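You operate a simulated robot arm through the tools that you are given. There is no shell and no other tool.

You run a simulated robot arm. Do the job below in one go: nothing can be reset, and whatever is moved stays where it is left.

## Task
Put the beaker from the top of the spare bench in the drain basin floor. Take the purple pad from the top of the spare bench and leave it on top of the green lamp. Turn the centrifuge speed knob to 4000. Take the tube marked "57" from the bench top by the heater and leave it on the green wiper pad. Turn the diluent dose knob to 5.0. Open the insert drawer, put the clear lens in the inside of the insert drawer and shut the drawer again. Open the air filter door, put the dirty filter on the top of the right centrifuge bench and shut the door again. Open the left service bench drawer, take the orange tag and leave it in the inside of the left service bench drawer and shut the drawer again. Pull the white bench drawer open. Do these in any order. Set down upright: beaker, pad, tube.

The check looks at the end state, three seconds after you hand in, the way a careful person would. Anything else that was tipped, shoved, dropped, spilled or broken makes it a failure.

## Robot
A 6-joint arm with a four-finger gripper on a trunk, on a base that drives. Base frame: it is fixed to the floor where the robot stands at the start and does not move with it; the origin is under the middle of the robot, x ahead of it, y to its left, z up; the surface under the hand at the start is at about z = 0.9. Readings come in m, rad, newtons and seconds.
With the tool pointing down near the work surface it reaches from about 0.14 to 0.92 m from the robot's upright axis, wherever it stands. Its first joint turns from -2.897 to 2.897 rad. Places, roughly: air filter door [-0.2, 2.2, 1.8]; beaker [0.5, 0, 1]; centrifuge speed knob [2.4, -0.6, 0.9]; clear lens (3x3x2 cm) [0.8, 2, 0.9]; diluent dose knob [2.8, 1.7, 1.2]; dirty filter [-0.25, 2.25, 1.75]; drain basin floor (21x22 cm) [2.64, 2.26, 0.86]; green lamp (6x6x6 cm) [0.6, -0.2, 0.9]; green wiper pad [0, 2.25, 1]; insert drawer [2.5, -1.6, 0.8]; inside of the insert drawer [2.6, -1.6, 0.8]; inside of the left service bench drawer [-0.1, 2.2, 0.7]; left service bench drawer [-0.1, 2.1, 0.7]; orange tag [-0.75, 2, 1]; pad [0.5, 0, 1]; top of the right centrifuge bench [2.7, -1.6, 0.9]; tube [2.5, 1.25, 1]; white bench drawer [-5, -5.6, 0.7]. Payload 3.43 kg.
The tool frame sits at the grasp point between the pads (the TCP): z along the fingers, y along the line on which they close. The tips reach 0.03 m beyond it. The gripper opens to 0.12 m. The gripper's body begins 0.085 m behind the TCP.
Orientation is that of the tool frame in the base frame, as a unit quaternion [x, y, z, w]. With the fingers straight down and closing along the base's y, the tool's x points along the base's -x, its y along +y and its z along -z.

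## Interface
- The arm moves only by the tool move_arm. Its argument "deltas" is a list of rows, each a list of 7 numbers: the turn, a rotation vector about the tool's x, y, z in units of 8 degrees (1.0 is 8 degrees), then the shift along the tool's x, y, z in units of 25 mm (1.0 is 25 mm), then the finger opening in m, from 0 to 0.12. In form: [[ax, ay, az, dx, dy, dz, fingers], ...]. A call has 1 to 20 rows; each row shifts and turns the commanded pose from where the row before left it, along the tool's axes as they then stand. A call with a number of a shift or a turn outside -1 to 1 is refused whole. A row lasts 0.2 s, in which the tool goes at most 0.05 m and 0.15 rad; a call with a longer step from one row to the next is refused whole, and so is a gripper value outside its range. A pose out of reach is approached as far as the arm can. The call stops where the force on the tool passes 40 N (or 10 N more than at its start, if that is more) or the arm is blocked; 0.2 s more then pass. Each finger halts on what it meets, pressing with about 39 N; the grip force reading is that of the motor and also rises with nothing between the fingers. The clock runs only during rows and for 0.2 s after the last one: add rows that do not move to give the fingers time. The reply holds the time, the measured pose of the TCP, the force on the tool along the base axes, the opening and the grip force, in the units named above and with some noise, with the torque about the TCP (base axes, N m) and any sound that the robot's microphone picked up.
- Cameras (640 x 400 px; columns grow to the right, rows downward): "scene" is now at [0.0544, 0.2065, 1.5294]; the picture's right is [0.09, -1.00, 0.00], its down [-0.80, -0.07, -0.60] and it looks along [0.60, 0.05, -0.80] (base axes); focal length 227 px, centre (320, 200). "wrist" rides on the gripper at [0.071, -0.017, -0.121] in the tool frame; the picture's right is [0.23, 0.97, 0.00], its down [-0.81, 0.19, -0.55] and it looks along [-0.54, 0.13, 0.83] (tool axes); focal length 275 px, centre (320, 200). There is no depth. A picture from a camera that has moved, and an enlarged one, comes with that camera's place and axes in the base frame and with its lens.
- grab_frame(camera): a new picture of that camera. The clock stands still meanwhile.
- lift_body(by): slides the trunk up (or, below 0, down) by that many m; the arm and the scene camera ride with it, the base frame stays. It gives what a move gives, with no picture.
- steer(legs): drives the robot by 1 to 6 legs, each [ahead, left, turn to the left] in m, m and rad, along the robot's own axes; the way and the turn of a leg run together, so that a leg with both is an arc; at most 1.5 m and 3.142 rad a leg. The arm and the cameras ride along, it lands a little off, and it stops where it bumps. It gives what a move gives.
- head_to(pan, tilt): turns the head with the scene camera to pan (to the left, within 2.094 rad either way) and tilt (down, from -0.506 to 1.204), counted from straight ahead of the robot. It gives what a move gives.
- inspect(camera, box): a new picture of the part [left, top, right, bottom] of that camera's present view, enlarged. The clock stands still meanwhile.
- close_job(): hands the job in; it is judged then, once.

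Nothing tells you exact positions but the pictures and the camera data. Unless the task says otherwise, let go and move clear before handing in.

The tools are called after "Request:" by a JSON object that holds its "name" and its "arguments". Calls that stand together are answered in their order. move_arm: Moves the arm, as the interface text tells. Its arguments: {"type":"object","properties":{"deltas":{"type":"array","items":{"type":"array","items":{"type":"number"}}}},"required":["deltas"]} The other tools are called the same way: lift_body (by) slides the trunk up or down; steer (legs) drives the base; head_to (pan, tilt) turns the head that bears the scene camera; grab_frame (camera) takes a picture; inspect (camera, box) takes an enlarged picture of a part of a camera's view; close_job () hands the job in.

At the start:

```text
t: 0.0
eef_pos: [0.4314, -0.2214, 1.1652]
ee_rot: [0.0, 1.0, 0.0, 0.0]
contact_force: [-0.1, 0.4, -0.9]
moment: [-0.03, 0.02, -0.03]
finger_gap: 0.1202
gripper_force: 0.0
trunk travel left (down, up): [-0.125, 0.415]
robot x, y, heading: [0.0031, 0.0004, -0.002]
head pan, tilt: [-1.843, 0.958]
```

scene: 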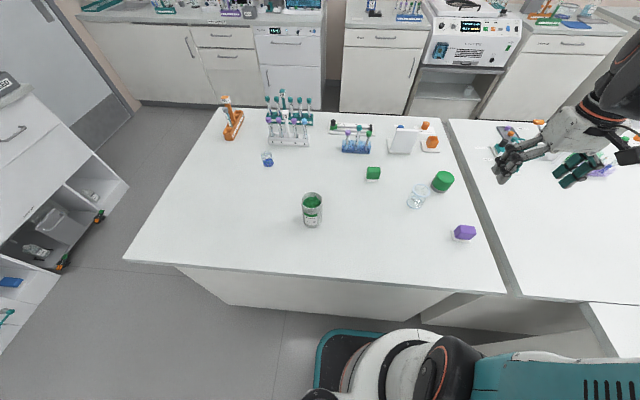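
wrist: 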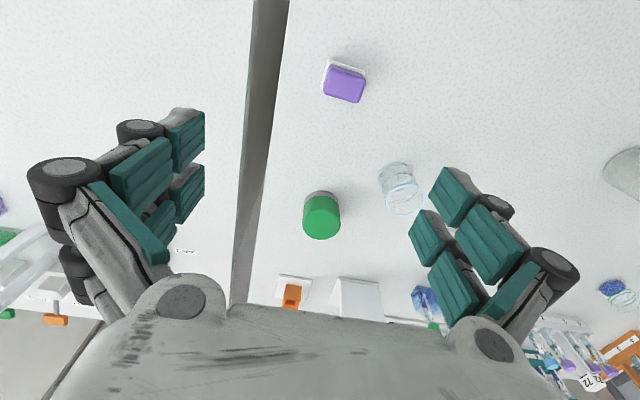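

I see the spare bench ahead with the beaker, the purple pad and the green lamp on it. Before moving anything I'll take fresh pictures to check the camera data.

Request:
{"name": "grab_frame", "arguments": {"camera": "scene"}}

Request:
{"name": "grab_frame", "arguments": {"camera": "wrist"}}

```text
taken
camera scene: at [0.0544, 0.2065, 1.5294], right [0.09, -1.0, 0.0], down [-0.8, -0.07, -0.6], along [0.6, 0.05, -0.8], focal length 227 px, centre (320, 200)
```

scene: 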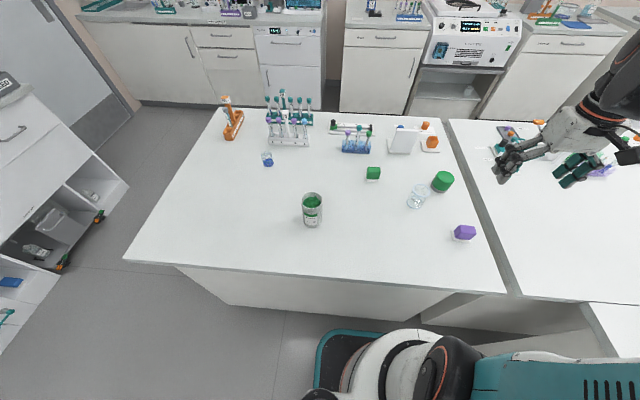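

```text
taken
camera wrist: at [0.3609, -0.238, 1.2876], right [-0.23, 0.97, 0.0], down [0.81, 0.19, 0.55], along [0.54, 0.13, -0.83], focal length 275 px, centre (320, 200)
```

wrist: 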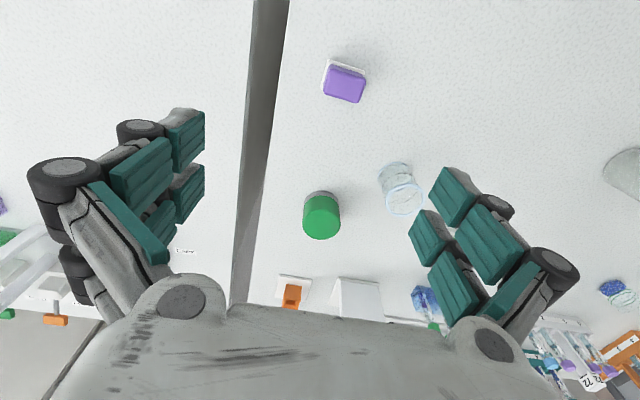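

The beaker looks like the clear glass near (0.53, -0.07), the lamp is the green cylinder near (0.62, -0.18), and the purple pad is near (0.44, -0.21). I'll enlarge these parts to be sure.

Request:
{"name": "inspect", "arguments": {"camera": "scene", "box": [380, 110, 500, 250]}}

Request:
{"name": "inspect", "arguments": {"camera": "wrist", "box": [270, 40, 450, 260]}}

Request:
{"name": "inspect", "arguments": {"camera": "scene", "box": [200, 80, 460, 240]}}

Request:
{"name": "inspect", "arguments": {"camera": "scene", "box": [340, 0, 640, 120]}}

Request:
{"name": "inspect", "arguments": {"camera": "scene", "box": [60, 0, 340, 110]}}

```text
2.86 times, centred on (440, 180) of scene
camera zoom: at [0.0544, 0.2065, 1.5294], right [0.09, -1.0, 0.0], down [-0.8, -0.07, -0.6], along [0.6, 0.05, -0.8], focal length 648 px, centre (-23, 257)
```

zoom: 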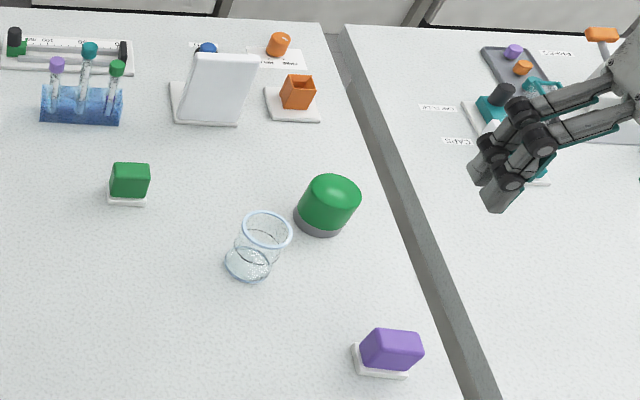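

```text
1.82 times, centred on (360, 150) of wrist
camera zoom: at [0.3609, -0.238, 1.2876], right [-0.23, 0.97, 0.0], down [0.81, 0.19, 0.55], along [0.54, 0.13, -0.83], focal length 500 px, centre (247, 291)
```

zoom: 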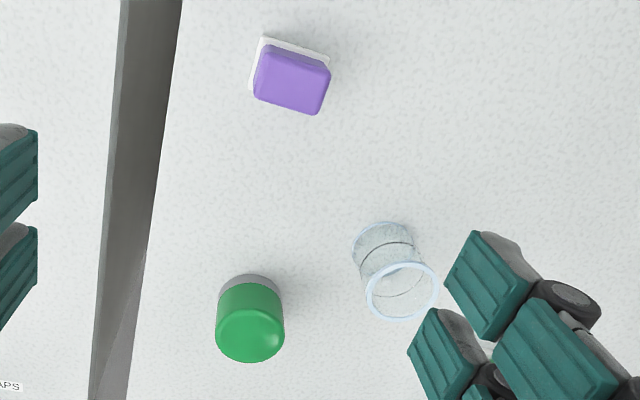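

```text
2.46 times, centred on (330, 160) of scene
camera zoom: at [0.0544, 0.2065, 1.5294], right [0.09, -1.0, 0.0], down [-0.8, -0.07, -0.6], along [0.6, 0.05, -0.8], focal length 558 px, centre (295, 298)
```

zoom: 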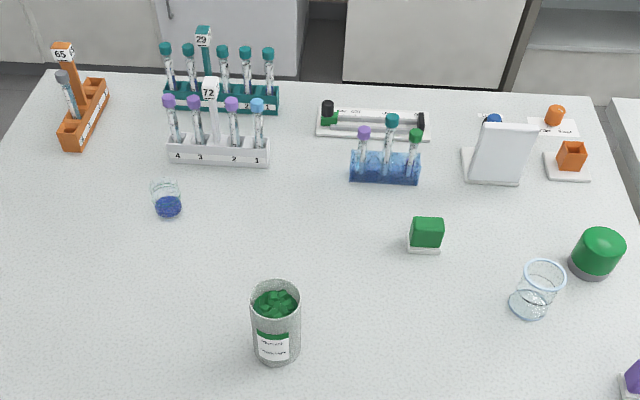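

```text
2.13 times, centred on (490, 60) of scene
camera zoom: at [0.0544, 0.2065, 1.5294], right [0.09, -1.0, 0.0], down [-0.8, -0.07, -0.6], along [0.6, 0.05, -0.8], focal length 484 px, centre (-43, 499)
```

zoom: 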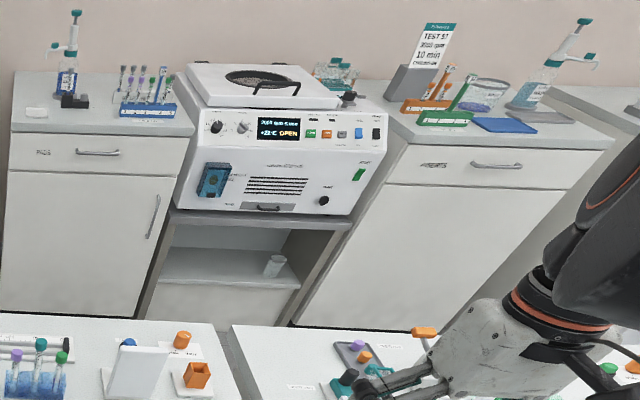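

```text
2.29 times, centred on (200, 55) of scene
camera zoom: at [0.0544, 0.2065, 1.5294], right [0.09, -1.0, 0.0], down [-0.8, -0.07, -0.6], along [0.6, 0.05, -0.8], focal length 519 px, centre (594, 531)
```

zoom: 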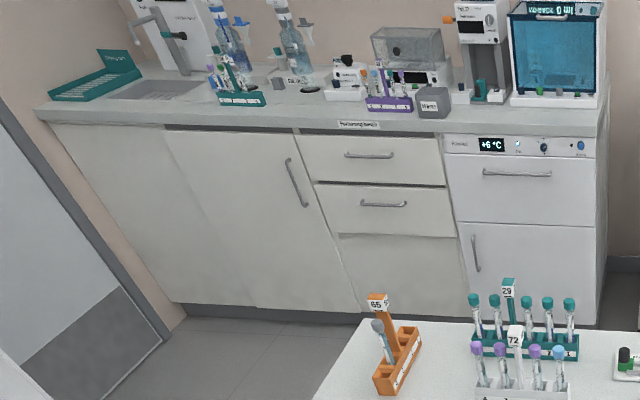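

The beaker, pad and lamp are all identified. Next I'll turn the head to map the rest of the room.

Request:
{"name": "head_to", "arguments": {"pan": 1.2, "tilt": 0.4}}

Request:
{"name": "grab_frame", "arguments": {"camera": "scene"}}

Request:
{"name": "head_to", "arguments": {"pan": 2.09, "tilt": 0.4}}

Request:
{"name": "grab_frame", "arguments": {"camera": "scene"}}

Request:
{"name": "head_to", "arguments": {"pan": 0.0, "tilt": 0.4}}

Request:
{"name": "grab_frame", "arguments": {"camera": "scene"}}

Request:
{"name": "head_to", "arguments": {"pan": -1.0, "tilt": 0.4}}

Request:
{"name": "grab_frame", "arguments": {"camera": "scene"}}

Request:
{"name": "head_to", "arguments": {"pan": -2.0, "tilt": 0.4}}

Request:
{"name": "grab_frame", "arguments": {"camera": "scene"}}

```text
t: 2.6
eef_pos: [0.4321, -0.22, 1.1655]
ee_rot: [0.0, 1.0, 0.0, 0.0]
contact_force: [0.3, 0.1, 0.7]
moment: [0.01, 0.03, -0.01]
finger_gap: 0.1199
gripper_force: 0.1
trunk travel left (down, up): [-0.125, 0.415]
robot x, y, heading: [-0.0002, 0.0041, -0.002]
head pan, tilt: [1.201, 0.4]
```

```text
taken
camera scene: at [0.0143, 0.2862, 1.5745], right [0.93, -0.36, 0.0], down [-0.14, -0.36, -0.92], along [0.33, 0.86, -0.39], focal length 227 px, centre (320, 200)
```

scene: 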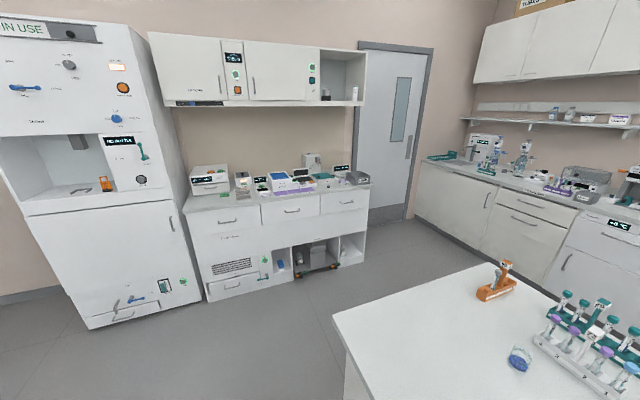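

```text
t: 3.8
eef_pos: [0.4309, -0.221, 1.1669]
ee_rot: [0.0, 1.0, -0.001, 0.001]
contact_force: [0.0, -0.4, -0.3]
moment: [0.01, 0.0, -0.03]
finger_gap: 0.1198
gripper_force: 0.1
trunk travel left (down, up): [-0.125, 0.415]
robot x, y, heading: [-0.0013, 0.0001, -0.0]
head pan, tilt: [2.089, 0.4]
```

```text
taken
camera scene: at [-0.065, 0.2803, 1.5746], right [0.87, 0.49, 0.0], down [0.19, -0.34, -0.92], along [-0.46, 0.8, -0.39], focal length 227 px, centre (320, 200)
```

scene: 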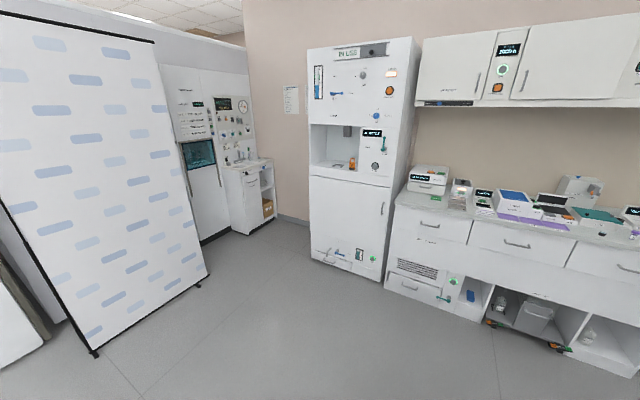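

```text
t: 5.8
eef_pos: [0.4322, -0.2205, 1.1652]
ee_rot: [0.0, 1.0, 0.0, 0.0]
contact_force: [0.0, -0.5, -0.7]
moment: [-0.03, -0.01, 0.01]
finger_gap: 0.1199
gripper_force: 0.0
trunk travel left (down, up): [-0.125, 0.415]
robot x, y, heading: [0.0013, 0.0018, -0.001]
head pan, tilt: [0.0, 0.4]
```

```text
taken
camera scene: at [0.0733, 0.2073, 1.5757], right [0.08, -1.0, 0.0], down [-0.38, -0.03, -0.93], along [0.92, 0.08, -0.38], focal length 227 px, centre (320, 200)
```

scene: 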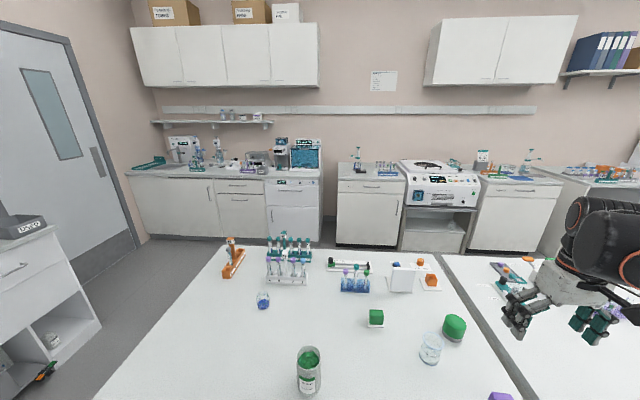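

```text
t: 7.1
eef_pos: [0.4322, -0.2206, 1.1651]
ee_rot: [0.0, 1.0, 0.0, 0.0]
contact_force: [0.7, -0.1, -0.2]
moment: [0.02, 0.02, 0.02]
finger_gap: 0.1202
gripper_force: 0.0
trunk travel left (down, up): [-0.125, 0.415]
robot x, y, heading: [0.0007, -0.0033, 0.004]
head pan, tilt: [-1.0, 0.4]
```

```text
taken
camera scene: at [0.0735, 0.2064, 1.5765], right [0.07, -1.0, 0.0], down [-0.37, -0.03, -0.93], along [0.93, 0.07, -0.37], focal length 227 px, centre (320, 200)
```

scene: 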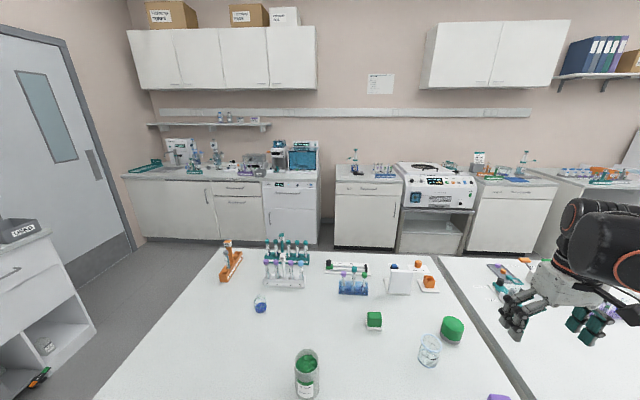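

```text
t: 8.3
eef_pos: [0.432, -0.2211, 1.1659]
ee_rot: [0.001, 1.0, 0.0, 0.0]
contact_force: [0.7, -0.3, 0.0]
moment: [-0.01, 0.02, 0.01]
finger_gap: 0.1203
gripper_force: 0.1
trunk travel left (down, up): [-0.125, 0.415]
robot x, y, heading: [-0.0028, -0.0016, 0.002]
head pan, tilt: [-2.0, 0.4]
```

```text
taken
camera scene: at [0.0735, 0.2059, 1.5765], right [0.07, -1.0, 0.0], down [-0.37, -0.02, -0.93], along [0.93, 0.06, -0.37], focal length 227 px, centre (320, 200)
```

scene: 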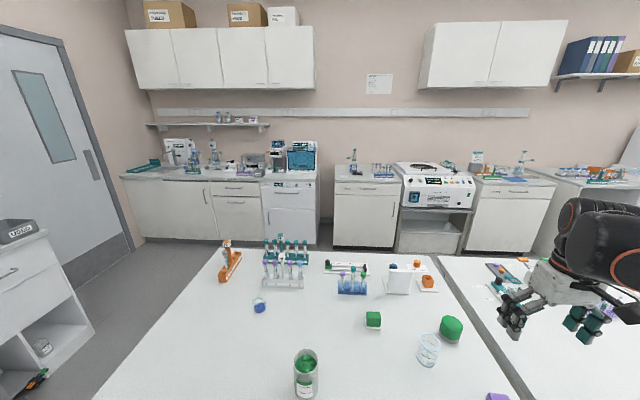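

The left service bench, the cabinet above it and the sink bench are all where the list puts them. Pad first: I take it to be near (0.42, -0.193) with its top at about z = 0.94, so I'll move above it and look again.

Request:
{"name": "move_arm", "arguments": {"deltas": [[0, 0, 0, 0.12, 0.28, 1, 0.12], [0, 0, 0, 0.12, 0.28, 1, 0.12], [0, 0, 0, 0.12, 0.28, 1, 0.12], [0, 0, 0, 0.12, 0.28, 1, 0.12], [0, 0, 0, 0, 0, 0, 0.12]]}}

Request:
{"name": "grab_frame", "arguments": {"camera": "wrist"}}

Request:
{"name": "head_to", "arguments": {"pan": 0.0, "tilt": 0.95}}

Request:
{"name": "grab_frame", "arguments": {"camera": "scene"}}

```text
t: 9.6
eef_pos: [0.4204, -0.1914, 1.0641]
ee_rot: [0.0, 1.0, 0.0, 0.0]
contact_force: [-0.7, 0.8, -0.5]
moment: [0.01, -0.02, -0.02]
finger_gap: 0.1202
gripper_force: 0.1
trunk travel left (down, up): [-0.125, 0.415]
robot x, y, heading: [-0.0041, -0.0017, 0.001]
head pan, tilt: [-2.0, 0.4]
```

```text
taken
camera wrist: at [0.349, -0.2092, 1.1867], right [-0.23, 0.97, 0.0], down [0.81, 0.19, 0.55], along [0.54, 0.13, -0.83], focal length 275 px, centre (320, 200)
```

wrist: 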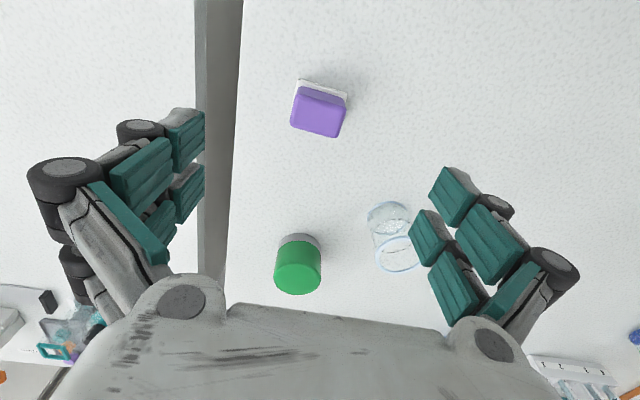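

```text
t: 11.5
eef_pos: [0.4205, -0.1925, 1.0655]
ee_rot: [-0.001, 1.0, 0.0, 0.001]
contact_force: [-0.2, 0.5, -0.4]
moment: [-0.01, 0.03, -0.02]
finger_gap: 0.1199
gripper_force: 0.1
trunk travel left (down, up): [-0.125, 0.415]
robot x, y, heading: [0.0027, -0.0, 0.005]
head pan, tilt: [0.0, 0.949]
```

```text
taken
camera scene: at [0.0539, 0.1692, 1.537], right [-0.39, -0.92, 0.0], down [-0.68, 0.29, -0.67], along [0.62, -0.26, -0.74], focal length 227 px, centre (320, 200)
```

scene: 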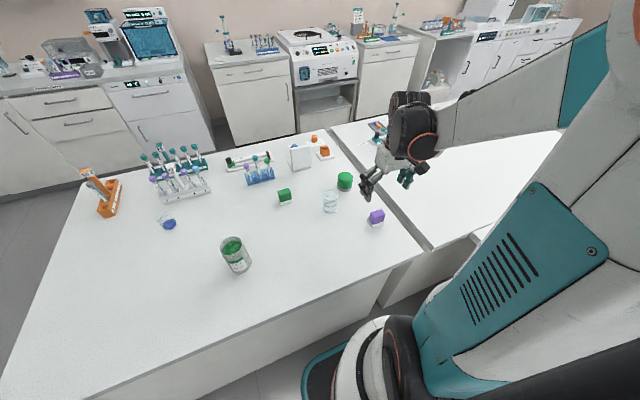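

The camera axes come with each picture, so I'll go by those. The pad check agrees at (0.417, -0.194), and I'll enlarge it to read its orientation.

Request:
{"name": "inspect", "arguments": {"camera": "wrist", "box": [260, 60, 380, 150]}}

Request:
{"name": "inspect", "arguments": {"camera": "wrist", "box": [260, 190, 440, 310]}}

```text
4.44 times, centred on (320, 105) of wrist
camera zoom: at [0.3498, -0.21, 1.1869], right [-0.23, 0.97, 0.0], down [0.81, 0.19, 0.55], along [0.54, 0.13, -0.83], focal length 1224 px, centre (320, 622)
```

zoom: 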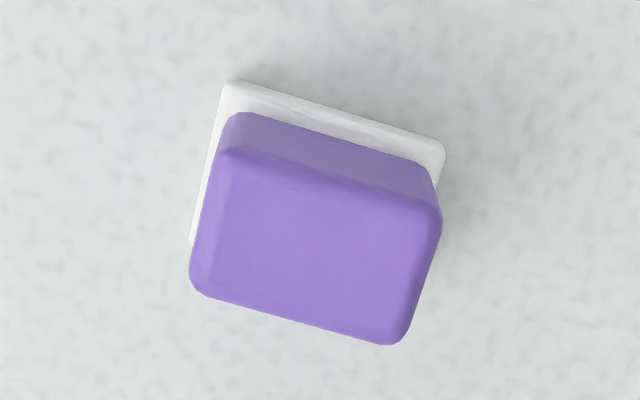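

```text
3.33 times, centred on (350, 250) of wrist
camera zoom: at [0.3498, -0.21, 1.1869], right [-0.23, 0.97, 0.0], down [0.81, 0.19, 0.55], along [0.54, 0.13, -0.83], focal length 918 px, centre (220, 33)
```

zoom: 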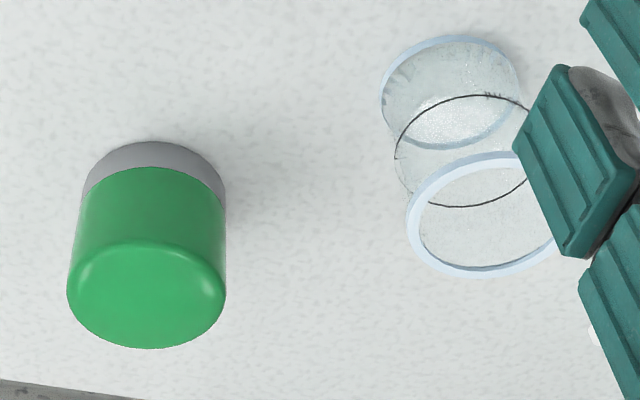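

The pad centre is about (0.4225, -0.193), turned roughly -3.4° from the base axes. I'll turn to match, descend, and grip across its long side.

Request:
{"name": "move_arm", "arguments": {"deltas": [[0, 0, 0.43, -0.08, 0, 1, 0.09], [0, 0, 0, 0, 0, 1, 0.09], [0, 0, 0, 0, 0, 1, 0.09], [0, 0, 0, 0, 0, 1, 0.09], [0, 0, 0, 0, 0, 0.5, 0.09], [0, 0, 0, 0, 0, 0.5, 0.09], [0, 0, 0, 0, 0, 0, 0.09]]}}

Request:
{"name": "grab_frame", "arguments": {"camera": "wrist"}}

```text
t: 13.1
eef_pos: [0.4216, -0.1934, 0.9403]
ee_rot: [0.03, 1.0, 0.0, -0.001]
contact_force: [0.6, 0.5, 0.0]
moment: [0.0, -0.04, 0.01]
finger_gap: 0.0899
gripper_force: 0.1
trunk travel left (down, up): [-0.125, 0.415]
robot x, y, heading: [0.0018, 0.0008, 0.003]
head pan, tilt: [0.0, 0.949]
```

```text
taken
camera wrist: at [0.3502, -0.2062, 1.0624], right [-0.17, 0.99, 0.0], down [0.82, 0.14, 0.55], along [0.54, 0.09, -0.83], focal length 275 px, centre (320, 200)
```

wrist: 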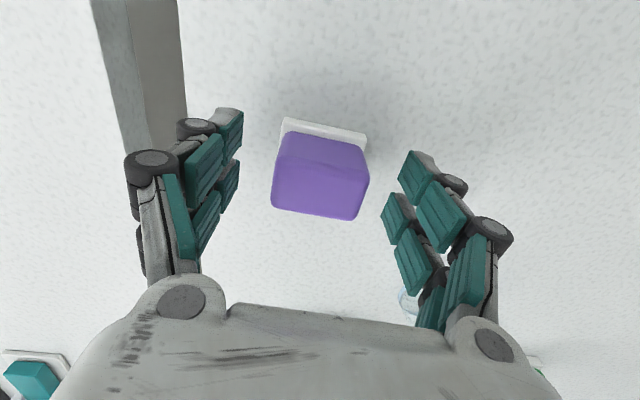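

The pad sits centred between the fingers. I'll close and lift a little to test the grip.

Request:
{"name": "move_arm", "arguments": {"deltas": [[0, 0, 0, 0, 0, 0, 0.06], [0, 0, 0, 0, 0, 0, 0.03], [0, 0, 0, 0, 0, 0, 0.03], [0, 0, 0, 0, 0, 0, 0.03], [0, 0, 0, 0, 0, -0.6, 0.03]]}}

Request:
{"name": "grab_frame", "arguments": {"camera": "wrist"}}

```text
t: 14.3
eef_pos: [0.4224, -0.1942, 0.9549]
ee_rot: [0.029, 1.0, 0.0, 0.001]
contact_force: [0.1, -0.1, 0.8]
moment: [0.04, 0.01, 0.0]
finger_gap: 0.0449
gripper_force: 39.1
trunk travel left (down, up): [-0.125, 0.415]
robot x, y, heading: [-0.0027, 0.0036, -0.002]
head pan, tilt: [0.0, 0.949]
```

```text
taken
camera wrist: at [0.3497, -0.2058, 1.0774], right [-0.17, 0.99, 0.0], down [0.82, 0.14, 0.55], along [0.54, 0.09, -0.83], focal length 275 px, centre (320, 200)
```

wrist: 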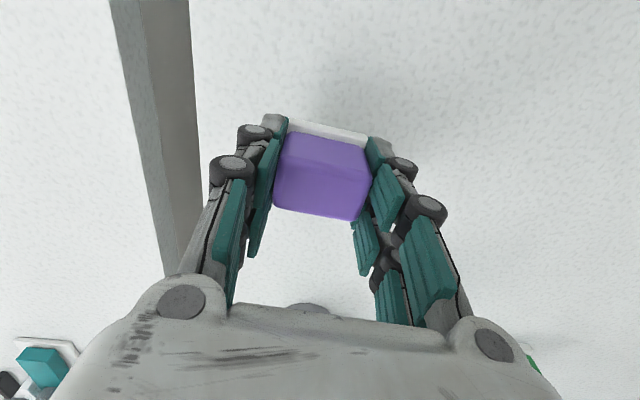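

Gripped at 45 mm. I'll raise it, carry it over the lamp near (0.618, -0.176), and look before lowering.

Request:
{"name": "move_arm", "arguments": {"deltas": [[0, 0, 0, 0, 0, -1, 0.03], [0, 0, 0, 0, 0, -1, 0.03], [0, 0, 0, 0, 0, -1, 0.03], [0, 0, 0, 0, 0, -1, 0.03], [0, 0, 0, -0.97, 0.149, 0, 0.03], [0, 0, 0, -0.97, 0.149, 0, 0.03], [0, 0, 0, -0.97, 0.149, 0, 0.03], [0, 0, 0, -0.97, 0.149, 0, 0.03], [0, 0, 0, -0.97, 0.149, 0, 0.03], [0, 0, 0, -0.97, 0.149, 0, 0.03], [0, 0, 0, -0.97, 0.149, 0, 0.03], [0, 0, 0, -0.97, 0.149, 0, 0.03], [0, 0, 0, 0, 0, 0, 0.03]]}}

Request:
{"name": "grab_frame", "arguments": {"camera": "wrist"}}

Request:
{"name": "inspect", "arguments": {"camera": "scene", "box": [290, 130, 450, 260]}}

```text
t: 17.1
eef_pos: [0.6191, -0.1762, 1.054]
ee_rot: [0.03, 1.0, 0.001, 0.0]
contact_force: [0.3, 0.7, -0.9]
moment: [-0.02, 0.01, -0.01]
finger_gap: 0.0447
gripper_force: 39.2
trunk travel left (down, up): [-0.125, 0.415]
robot x, y, heading: [0.0036, -0.0006, -0.002]
head pan, tilt: [0.0, 0.949]
```

```text
taken
camera wrist: at [0.5471, -0.1888, 1.177], right [-0.17, 0.99, 0.0], down [0.82, 0.14, 0.55], along [0.54, 0.09, -0.83], focal length 275 px, centre (320, 200)
```

wrist: 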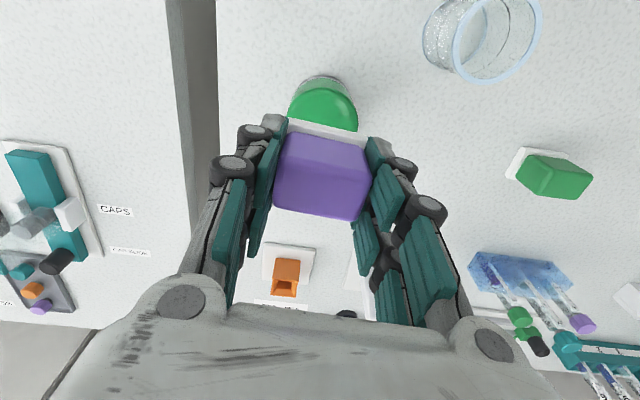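

```text
3.08 times, centred on (370, 195) of scene
camera zoom: at [0.0541, 0.1998, 1.5279], right [0.0, -1.0, 0.0], down [-0.81, 0.0, -0.58], along [0.58, 0.0, -0.81], focal length 698 px, centre (166, 215)
```

zoom: 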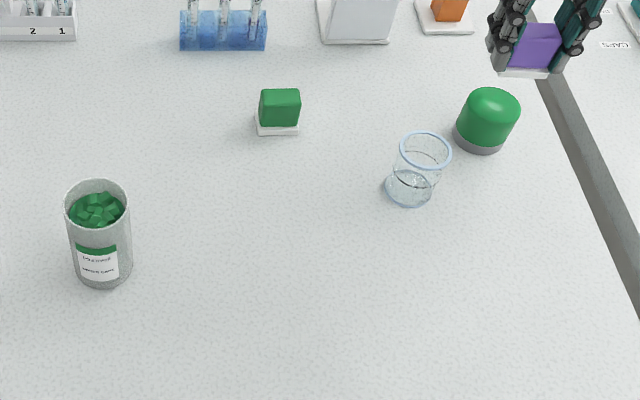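

The pad is held right above the lamp centre, near (0.62, -0.175). I'll lower to just above the lamp top and then go down in small steps, watching the force.

Request:
{"name": "move_arm", "arguments": {"deltas": [[0, 0, 0, 0, 0, 0.5, 0.03], [0, 0, 0, 0, 0, 0.5, 0.03], [0, 0, 0, 0, 0, 0.5, 0.03], [0, 0, 0, 0, 0, 0, 0.03]]}}

Request:
{"name": "inspect", "arguments": {"camera": "scene", "box": [370, 120, 450, 180]}}

Request:
{"name": "move_arm", "arguments": {"deltas": [[0, 0, 0, 0, 0, 0.12, 0.03], [0, 0, 0, 0, 0, 0, 0.03]]}}

Request:
{"name": "move_arm", "arguments": {"deltas": [[0, 0, 0, 0, 0, 0.12, 0.03], [0, 0, 0, 0, 0, 0, 0.03]]}}

```text
t: 18.1
eef_pos: [0.6173, -0.1776, 1.0177]
ee_rot: [0.029, 1.0, 0.0, -0.001]
contact_force: [-0.2, 0.7, -0.4]
moment: [0.0, -0.01, -0.03]
finger_gap: 0.045
gripper_force: 39.0
trunk travel left (down, up): [-0.125, 0.415]
robot x, y, heading: [-0.0003, 0.0003, -0.002]
head pan, tilt: [0.0, 0.949]
```

```text
6.67 times, centred on (410, 150) of scene
camera zoom: at [0.0539, 0.1997, 1.5279], right [0.0, -1.0, 0.0], down [-0.81, 0.0, -0.58], along [0.58, 0.0, -0.81], focal length 1513 px, centre (-280, 533)
```

zoom: 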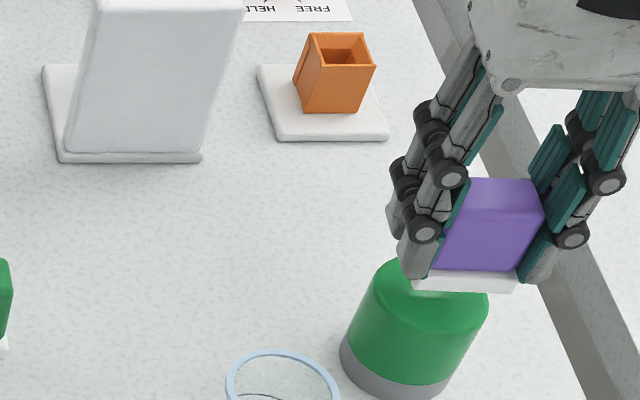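

```text
t: 18.7
eef_pos: [0.6176, -0.1755, 1.0151]
ee_rot: [0.029, 1.0, 0.0, -0.001]
contact_force: [-0.2, 1.3, 0.0]
moment: [-0.05, 0.0, 0.02]
finger_gap: 0.0446
gripper_force: 39.0
trunk travel left (down, up): [-0.125, 0.415]
robot x, y, heading: [-0.0029, -0.0006, 0.001]
head pan, tilt: [0.0, 0.949]
```

```text
t: 19.3
eef_pos: [0.6164, -0.1762, 1.012]
ee_rot: [0.03, 1.0, 0.0, 0.0]
contact_force: [-0.5, 0.7, -0.6]
moment: [-0.04, 0.0, 0.01]
finger_gap: 0.045
gripper_force: 38.4
trunk travel left (down, up): [-0.125, 0.415]
robot x, y, heading: [-0.0015, 0.0007, 0.002]
head pan, tilt: [0.0, 0.949]
```

Comparing pad and lamp in the picture, the pad should go about 5 mm toward +y. I'll shift it and keep stepping down until I feel contact.

Request:
{"name": "move_arm", "arguments": {"deltas": [[0, 0, 0, 0, 0.2, 0.1, 0.03], [0, 0, 0, 0, 0, 0, 0.03]]}}

Request:
{"name": "inspect", "arguments": {"camera": "scene", "box": [370, 120, 450, 180]}}

Request:
{"name": "move_arm", "arguments": {"deltas": [[0, 0, 0, 0, 0, 0.12, 0.03], [0, 0, 0, 0, 0, 0, 0.03]]}}

Request:
{"name": "move_arm", "arguments": {"deltas": [[0, 0, 0, 0, 0, 0.1, 0.03], [0, 0, 0, 0, 0, 0, 0.03]]}}

```text
t: 19.9
eef_pos: [0.6178, -0.1709, 1.0092]
ee_rot: [0.03, 1.0, 0.001, 0.0]
contact_force: [-0.7, 0.4, -0.4]
moment: [-0.02, 0.01, -0.01]
finger_gap: 0.0448
gripper_force: 39.1
trunk travel left (down, up): [-0.125, 0.415]
robot x, y, heading: [-0.0003, -0.0021, -0.002]
head pan, tilt: [0.0, 0.949]
```

```text
6.67 times, centred on (410, 150) of scene
camera zoom: at [0.0538, 0.1999, 1.5279], right [0.0, -1.0, 0.0], down [-0.81, 0.0, -0.58], along [0.58, 0.0, -0.81], focal length 1513 px, centre (-280, 533)
```

zoom: 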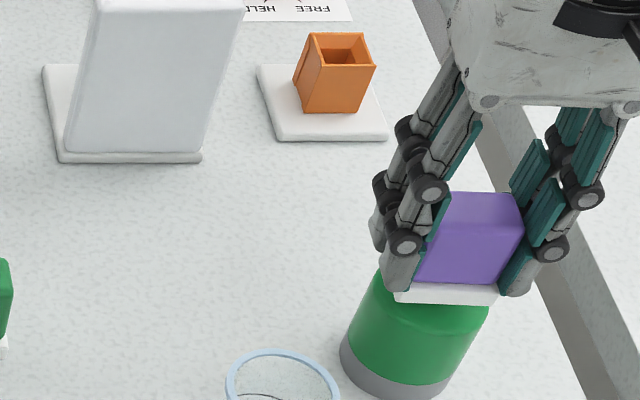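

```text
t: 20.5
eef_pos: [0.6171, -0.1711, 1.0064]
ee_rot: [0.03, 1.0, 0.0, -0.001]
contact_force: [-0.5, 0.0, -0.6]
moment: [-0.01, 0.0, 0.0]
finger_gap: 0.0447
gripper_force: 39.0
trunk travel left (down, up): [-0.125, 0.415]
robot x, y, heading: [0.0009, 0.0002, 0.004]
head pan, tilt: [0.0, 0.949]
```

```text
t: 21.1
eef_pos: [0.6176, -0.1709, 1.0049]
ee_rot: [0.029, 1.0, 0.001, 0.0]
contact_force: [0.3, 0.4, 0.3]
moment: [-0.03, 0.01, 0.0]
finger_gap: 0.0453
gripper_force: 39.0
trunk travel left (down, up): [-0.125, 0.415]
robot x, y, heading: [0.0025, -0.0008, 0.001]
head pan, tilt: [0.0, 0.949]
```

Still slightly off toward the right of the lamp, so I'll shift another 5 mm and continue down.

Request:
{"name": "move_arm", "arguments": {"deltas": [[0, 0, 0, 0, 0.2, 0, 0.03], [0, 0, 0, 0, 0, 0.08, 0.03], [0, 0, 0, 0, 0, 0, 0.03]]}}

Request:
{"name": "move_arm", "arguments": {"deltas": [[0, 0, 0, 0, 0, 0.08, 0.03], [0, 0, 0, 0, 0, 0, 0.03]]}}

Request:
{"name": "inspect", "arguments": {"camera": "scene", "box": [370, 120, 450, 180]}}

```text
t: 21.9
eef_pos: [0.6174, -0.166, 1.0017]
ee_rot: [0.029, 1.0, 0.0, 0.0]
contact_force: [-0.3, -0.2, 0.0]
moment: [-0.02, -0.03, -0.02]
finger_gap: 0.0447
gripper_force: 39.3
trunk travel left (down, up): [-0.125, 0.415]
robot x, y, heading: [0.0025, -0.001, 0.004]
head pan, tilt: [0.0, 0.949]
```

```text
t: 22.5
eef_pos: [0.6178, -0.1645, 1.0006]
ee_rot: [0.031, 1.0, 0.0, 0.0]
contact_force: [0.0, 0.5, -0.1]
moment: [-0.04, 0.0, -0.01]
finger_gap: 0.0448
gripper_force: 39.0
trunk travel left (down, up): [-0.125, 0.415]
robot x, y, heading: [-0.0005, -0.004, 0.004]
head pan, tilt: [0.0, 0.949]
```

```text
6.67 times, centred on (410, 150) of scene
camera zoom: at [0.0538, 0.1998, 1.5279], right [0.0, -1.0, 0.0], down [-0.81, 0.0, -0.58], along [0.58, 0.0, -0.81], focal length 1513 px, centre (-280, 533)
```

zoom: 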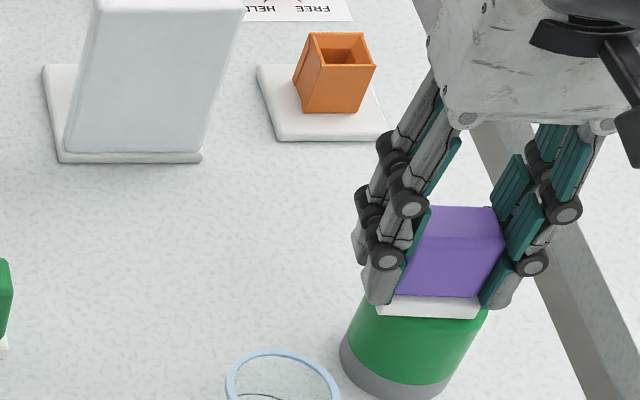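

It looks centred now. I'll keep going down in 2 mm steps until contact.

Request:
{"name": "move_arm", "arguments": {"deltas": [[0, 0, 0, 0, 0, 0.08, 0.03], [0, 0, 0, 0, 0, 0, 0.03]]}}

Request:
{"name": "move_arm", "arguments": {"deltas": [[0, 0, 0, 0, 0, 0.08, 0.03], [0, 0, 0, 0, 0, 0, 0.03]]}}

Request:
{"name": "inspect", "arguments": {"camera": "scene", "box": [370, 120, 450, 180]}}

```text
t: 23.1
eef_pos: [0.6181, -0.1655, 0.9984]
ee_rot: [0.03, 1.0, 0.0, 0.0]
contact_force: [0.8, 0.2, 4.5]
moment: [0.01, -0.07, 0.02]
finger_gap: 0.0449
gripper_force: 38.8
trunk travel left (down, up): [-0.125, 0.415]
robot x, y, heading: [0.0004, -0.0011, 0.003]
head pan, tilt: [0.0, 0.949]
```

```text
t: 23.7
eef_pos: [0.6161, -0.1665, 0.998]
ee_rot: [0.029, 1.0, 0.001, 0.001]
contact_force: [3.4, -0.7, 27.6]
moment: [-0.05, -0.24, 0.0]
finger_gap: 0.0449
gripper_force: 38.9
trunk travel left (down, up): [-0.125, 0.415]
robot x, y, heading: [0.0007, 0.0038, -0.002]
head pan, tilt: [0.0, 0.949]
```

```text
6.67 times, centred on (410, 150) of scene
camera zoom: at [0.052, 0.2002, 1.5281], right [0.0, -1.0, 0.0], down [-0.81, 0.0, -0.58], along [0.58, 0.0, -0.81], focal length 1513 px, centre (-280, 533)
```

zoom: 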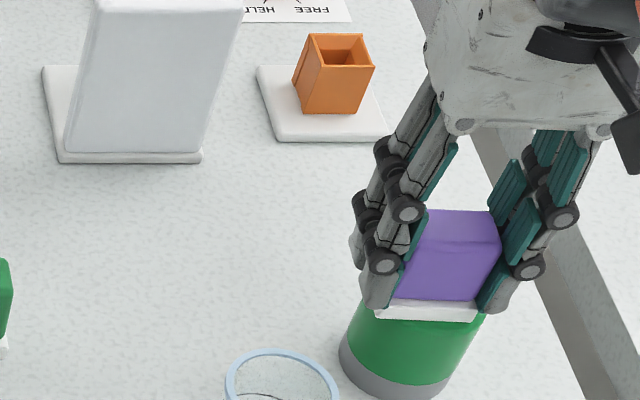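

Contact felt, so the pad rests on the lamp. I'll take off the pressure, open just enough, and rise straight up.

Request:
{"name": "move_arm", "arguments": {"deltas": [[0, 0, 0, 0, 0, -0.08, 0.03], [0, 0, 0, 0, 0, 0, 0.045], [0, 0, 0, 0, 0, 0, 0.06], [0, 0, 0, 0, 0, 0, 0.065], [0, 0, 0, 0, 0, 0, 0.065]]}}

Request:
{"name": "inspect", "arguments": {"camera": "scene", "box": [370, 120, 450, 180]}}

```text
t: 24.9
eef_pos: [0.6167, -0.1655, 0.9975]
ee_rot: [0.03, 1.0, 0.0, 0.0]
contact_force: [0.9, 0.3, 0.0]
moment: [-0.01, 0.04, 0.03]
finger_gap: 0.065
gripper_force: 0.0
trunk travel left (down, up): [-0.125, 0.415]
robot x, y, heading: [-0.0014, 0.0013, 0.001]
head pan, tilt: [0.0, 0.949]
```

```text
6.67 times, centred on (410, 150) of scene
camera zoom: at [0.0537, 0.1998, 1.5279], right [0.0, -1.0, 0.0], down [-0.81, 0.0, -0.58], along [0.58, 0.0, -0.81], focal length 1513 px, centre (-280, 533)
```

zoom: 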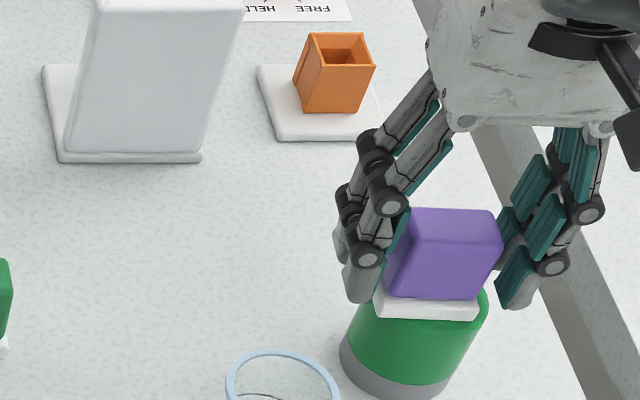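

Released, but one finger is still close to the pad's side. I'll open a bit wider and rise straight up.

Request:
{"name": "move_arm", "arguments": {"deltas": [[0, 0, 0, 0, 0, 0, 0.085], [0, 0, 0, 0, 0, 0, 0.085], [0, 0, 0, 0, 0, -0.5, 0.085], [0, 0, 0, 0, 0, -1, 0.085], [0, 0, 0, 0, 0, -1, 0.085], [0, 0, 0, 0, 0, -1, 0.085], [0, 0, 0, 0, 0, -1, 0.085], [0, 0, 0, 0, 0, 0, 0.085]]}}

Request:
{"name": "inspect", "arguments": {"camera": "scene", "box": [370, 120, 450, 180]}}

Request:
{"name": "grab_frame", "arguments": {"camera": "wrist"}}

```text
t: 26.7
eef_pos: [0.6164, -0.1652, 1.1108]
ee_rot: [0.03, 1.0, 0.0, 0.0]
contact_force: [-0.4, 0.0, 1.0]
moment: [0.03, -0.01, 0.01]
finger_gap: 0.0851
gripper_force: 0.1
trunk travel left (down, up): [-0.125, 0.415]
robot x, y, heading: [0.0027, -0.0012, 0.004]
head pan, tilt: [0.0, 0.949]
```

```text
6.67 times, centred on (410, 150) of scene
camera zoom: at [0.0535, 0.1998, 1.5279], right [0.0, -1.0, 0.0], down [-0.81, 0.0, -0.58], along [0.58, 0.0, -0.81], focal length 1513 px, centre (-280, 533)
```

zoom: 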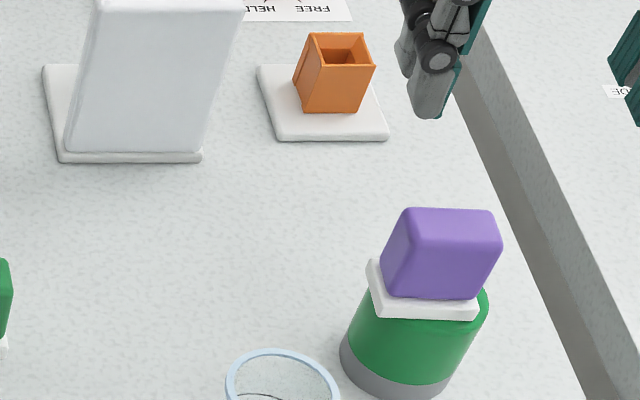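

```text
taken
camera wrist: at [0.5452, -0.1783, 1.2332], right [-0.17, 0.99, 0.0], down [0.82, 0.14, 0.55], along [0.54, 0.09, -0.83], focal length 275 px, centre (320, 200)
```

wrist: 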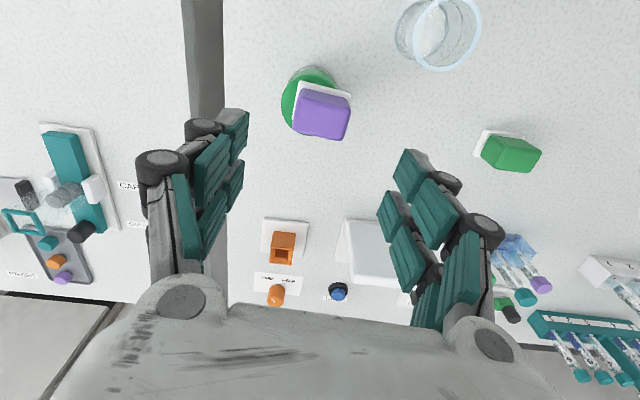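

The pad stands on the lamp. I'll zoom in on the wrist view to check how well it is centred.

Request:
{"name": "inspect", "arguments": {"camera": "wrist", "box": [260, 50, 380, 150]}}

```text
4.00 times, centred on (320, 100) of wrist
camera zoom: at [0.5452, -0.1783, 1.2332], right [-0.17, 0.99, 0.0], down [0.82, 0.14, 0.55], along [0.54, 0.09, -0.83], focal length 1101 px, centre (320, 600)
```

zoom: 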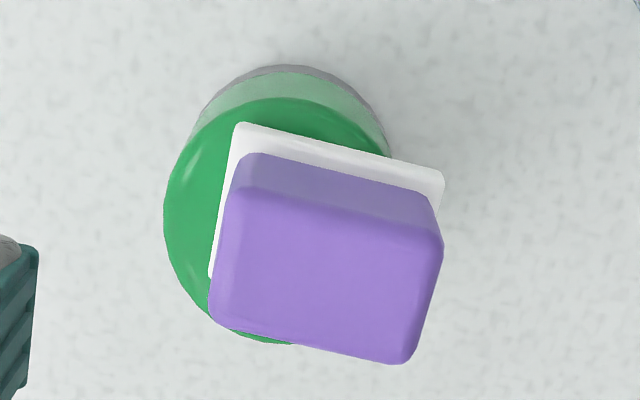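

The wrist view shows the pad about 1 cm toward +y from the lamp centre at (0.6155, -0.176). I'll pick it up again gently and shift it back 1 cm.

Request:
{"name": "move_arm", "arguments": {"deltas": [[0, 0, 0, 0, 0, 1, 0.085], [0, 0, 0, 0, 0, 1, 0.085], [0, 0, 0, 0, 0, 1, 0.085], [0, 0, 0, 0, 0, 1, 0.085], [0, 0, 0, 0, 0, 0.45, 0.085], [0, 0, 0, 0, 0, 0, 0.065], [0, 0, 0, 0, 0, 0, 0.05], [0, 0, 0, 0, 0, 0, 0.03], [0, 0, 0, 0, 0, 0, 0.03], [0, 0, 0, 0, 0, -0.25, 0.03], [0, 0, 0, 0, -0.42, 0, 0.03], [0, 0, 0, 0, 0, 0, 0.03]]}}

Request:
{"name": "inspect", "arguments": {"camera": "scene", "box": [370, 120, 450, 180]}}

```text
t: 29.3
eef_pos: [0.6161, -0.1763, 1.0058]
ee_rot: [0.029, 1.0, 0.0, 0.0]
contact_force: [-0.2, -0.5, 0.2]
moment: [0.03, -0.01, 0.02]
finger_gap: 0.0447
gripper_force: 38.9
trunk travel left (down, up): [-0.125, 0.415]
robot x, y, heading: [0.0008, 0.0002, 0.004]
head pan, tilt: [0.0, 0.949]
```

```text
6.67 times, centred on (410, 150) of scene
camera zoom: at [0.0538, 0.1995, 1.5279], right [0.0, -1.0, 0.0], down [-0.81, 0.0, -0.58], along [0.58, 0.0, -0.81], focal length 1513 px, centre (-280, 533)
```

zoom: 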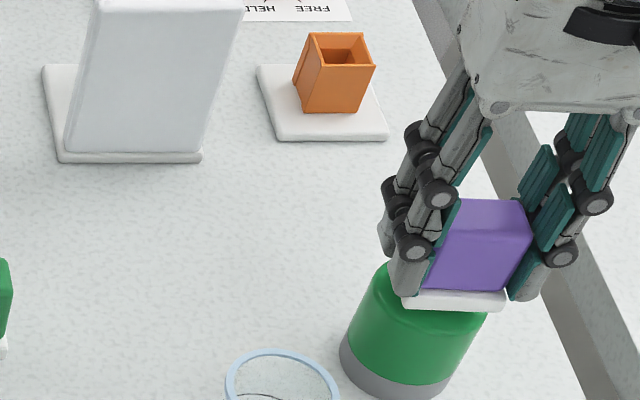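

The two cameras differ by several millimetres, so I'll move back 3 mm as a compromise, lower it and release.

Request:
{"name": "move_arm", "arguments": {"deltas": [[0, 0, 0, 0, 0.12, 0, 0.03], [0, 0, 0, 0, 0, 0.15, 0.03], [0, 0, 0, 0, 0, 0.12, 0.03], [0, 0, 0, 0, 0, 0, 0.03]]}}

Request:
{"name": "move_arm", "arguments": {"deltas": [[0, 0, 0, 0, 0, 0.04, 0.03], [0, 0, 0, 0, 0, 0, 0.03]]}}

```text
t: 30.3
eef_pos: [0.6169, -0.1717, 0.9988]
ee_rot: [0.03, 1.0, 0.0, 0.0]
contact_force: [0.7, 0.1, 4.8]
moment: [0.0, -0.04, 0.0]
finger_gap: 0.0449
gripper_force: 39.0
trunk travel left (down, up): [-0.125, 0.415]
robot x, y, heading: [0.0004, -0.0013, 0.005]
head pan, tilt: [0.0, 0.949]
```

```text
t: 30.9
eef_pos: [0.6163, -0.1721, 1.0001]
ee_rot: [0.03, 1.0, 0.0, 0.001]
contact_force: [4.6, -2.1, 21.1]
moment: [-0.09, -0.19, 0.0]
finger_gap: 0.0449
gripper_force: 39.0
trunk travel left (down, up): [-0.125, 0.415]
robot x, y, heading: [0.0012, 0.0001, -0.002]
head pan, tilt: [0.0, 0.949]
```

Request:
{"name": "move_arm", "arguments": {"deltas": [[0, 0, 0, 0, 0, -0.05, 0.03], [0, 0, 0, 0, 0, 0, 0.05], [0, 0, 0, 0, 0, 0, 0.07], [0, 0, 0, 0, 0, 0, 0.085], [0, 0, 0, 0, 0, 0, 0.085], [0, 0, 0, 0, 0, -0.5, 0.085], [0, 0, 0, 0, 0, -1, 0.085], [0, 0, 0, 0, 0, -1, 0.085], [0, 0, 0, 0, 0, -1, 0.085], [0, 0, 0, 0, 0, -1, 0.085], [0, 0, 0, 0, 0, 0, 0.085]]}}

Request:
{"name": "inspect", "arguments": {"camera": "wrist", "box": [260, 50, 380, 150]}}

Request:
{"name": "inspect", "arguments": {"camera": "scene", "box": [370, 120, 450, 180]}}

Request:
{"name": "grab_frame", "arguments": {"camera": "wrist"}}

```text
t: 33.3
eef_pos: [0.618, -0.1714, 1.112]
ee_rot: [0.029, 1.0, 0.0, -0.001]
contact_force: [-0.5, 0.2, 0.3]
moment: [-0.02, -0.02, -0.01]
finger_gap: 0.0851
gripper_force: 0.0
trunk travel left (down, up): [-0.125, 0.415]
robot x, y, heading: [-0.0031, -0.0037, 0.0]
head pan, tilt: [0.0, 0.949]
```

```text
4.00 times, centred on (320, 100) of wrist
camera zoom: at [0.5459, -0.1853, 1.2341], right [-0.17, 0.99, 0.0], down [0.82, 0.14, 0.55], along [0.54, 0.09, -0.83], focal length 1101 px, centre (320, 600)
```

zoom: 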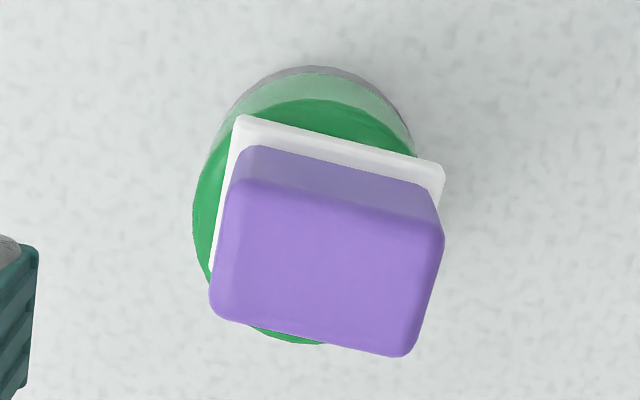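

```text
6.67 times, centred on (410, 150) of scene
camera zoom: at [0.0535, 0.1998, 1.5279], right [0.0, -1.0, 0.0], down [-0.81, 0.0, -0.58], along [0.58, 0.0, -0.81], focal length 1513 px, centre (-280, 533)
```

zoom: 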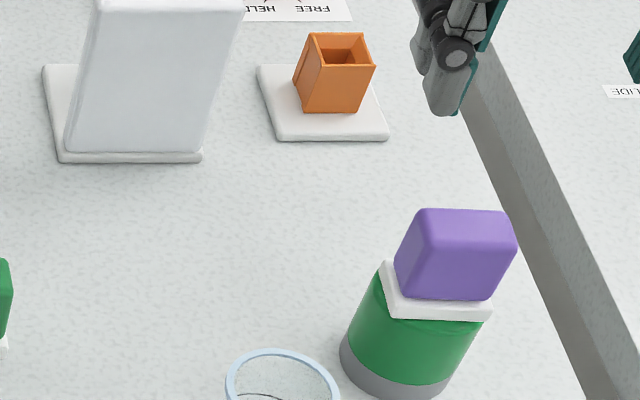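

```text
taken
camera wrist: at [0.5459, -0.1853, 1.2341], right [-0.17, 0.99, 0.0], down [0.82, 0.14, 0.55], along [0.54, 0.09, -0.83], focal length 275 px, centre (320, 200)
```

wrist: 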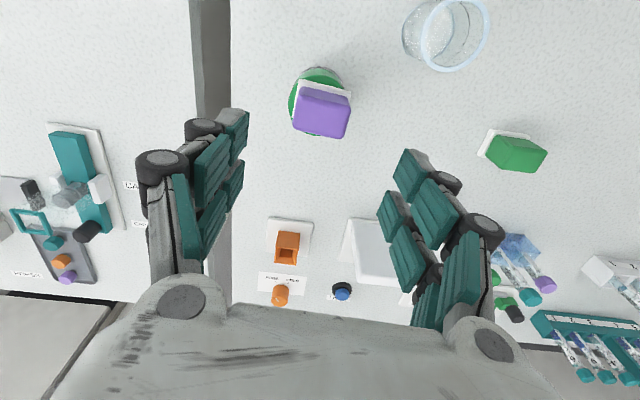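

The pad is centred on the lamp and upright. Next is the beaker, which I put at about (0.542, -0.074); I'll hover above it and look.

Request:
{"name": "move_arm", "arguments": {"deltas": [[0, 0, -0.43, 0, 0, 0, 0.1], [0, 0, 0, 0.76, 0.975, 0, 0.1], [0, 0, 0, 0.76, 0.975, 0, 0.1], [0, 0, 0, 0.76, 0.975, 0, 0.1], [0, 0, 0, 0.76, 0.975, 0, 0.1], [0, 0, 0, 0, 0, 0, 0.1]]}}

Request:
{"name": "grab_frame", "arguments": {"camera": "wrist"}}

Request:
{"name": "grab_frame", "arguments": {"camera": "scene"}}

```text
t: 34.7
eef_pos: [0.5394, -0.0751, 1.1102]
ee_rot: [-0.001, 1.0, 0.0, 0.0]
contact_force: [-0.9, -0.4, 0.0]
moment: [0.01, -0.02, -0.02]
finger_gap: 0.0999
gripper_force: 0.1
trunk travel left (down, up): [-0.125, 0.415]
robot x, y, heading: [0.0011, -0.0021, -0.005]
head pan, tilt: [0.0, 0.949]
```

```text
taken
camera wrist: at [0.4682, -0.0914, 1.2334], right [-0.23, 0.97, 0.0], down [0.81, 0.19, 0.55], along [0.54, 0.13, -0.83], focal length 275 px, centre (320, 200)
```

wrist: 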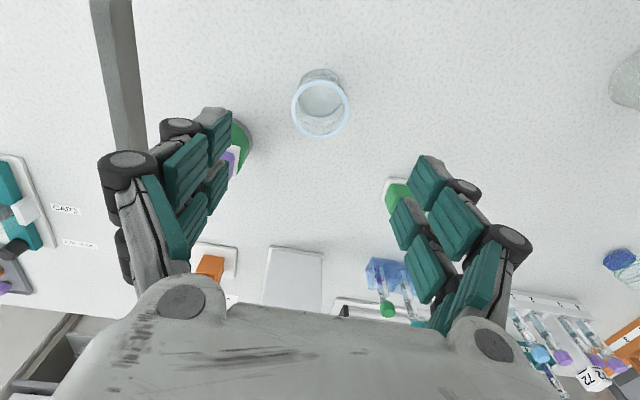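

```text
taken
camera scene: at [0.0534, 0.2001, 1.5279], right [0.0, -1.0, 0.0], down [-0.81, 0.0, -0.58], along [0.58, 0.0, -0.81], focal length 227 px, centre (320, 200)
```

scene: 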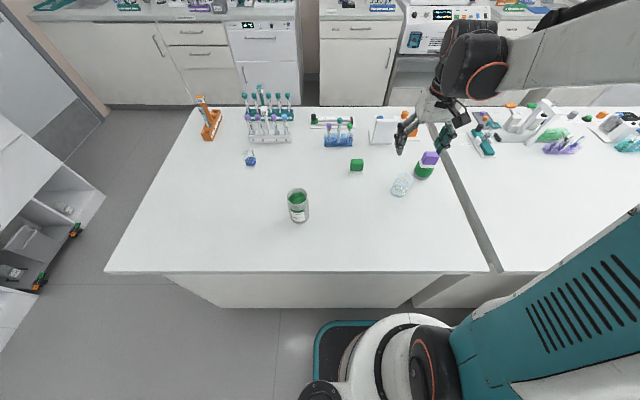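

Request:
{"name": "inspect", "arguments": {"camera": "wrist", "box": [270, 50, 370, 150]}}

```text
4.00 times, centred on (320, 100) of wrist
camera zoom: at [0.4682, -0.0914, 1.2334], right [-0.23, 0.97, 0.0], down [0.81, 0.19, 0.55], along [0.54, 0.13, -0.83], focal length 1101 px, centre (320, 600)
```

zoom: 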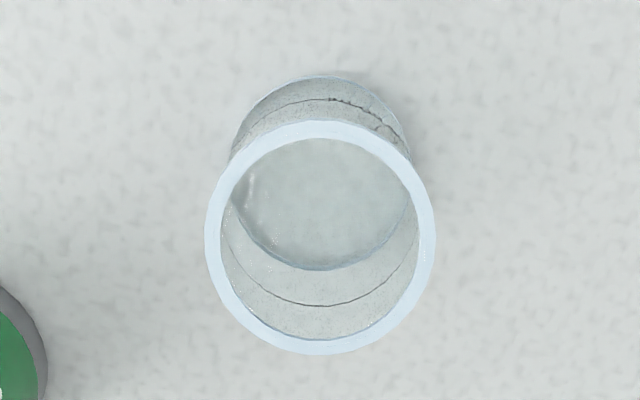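

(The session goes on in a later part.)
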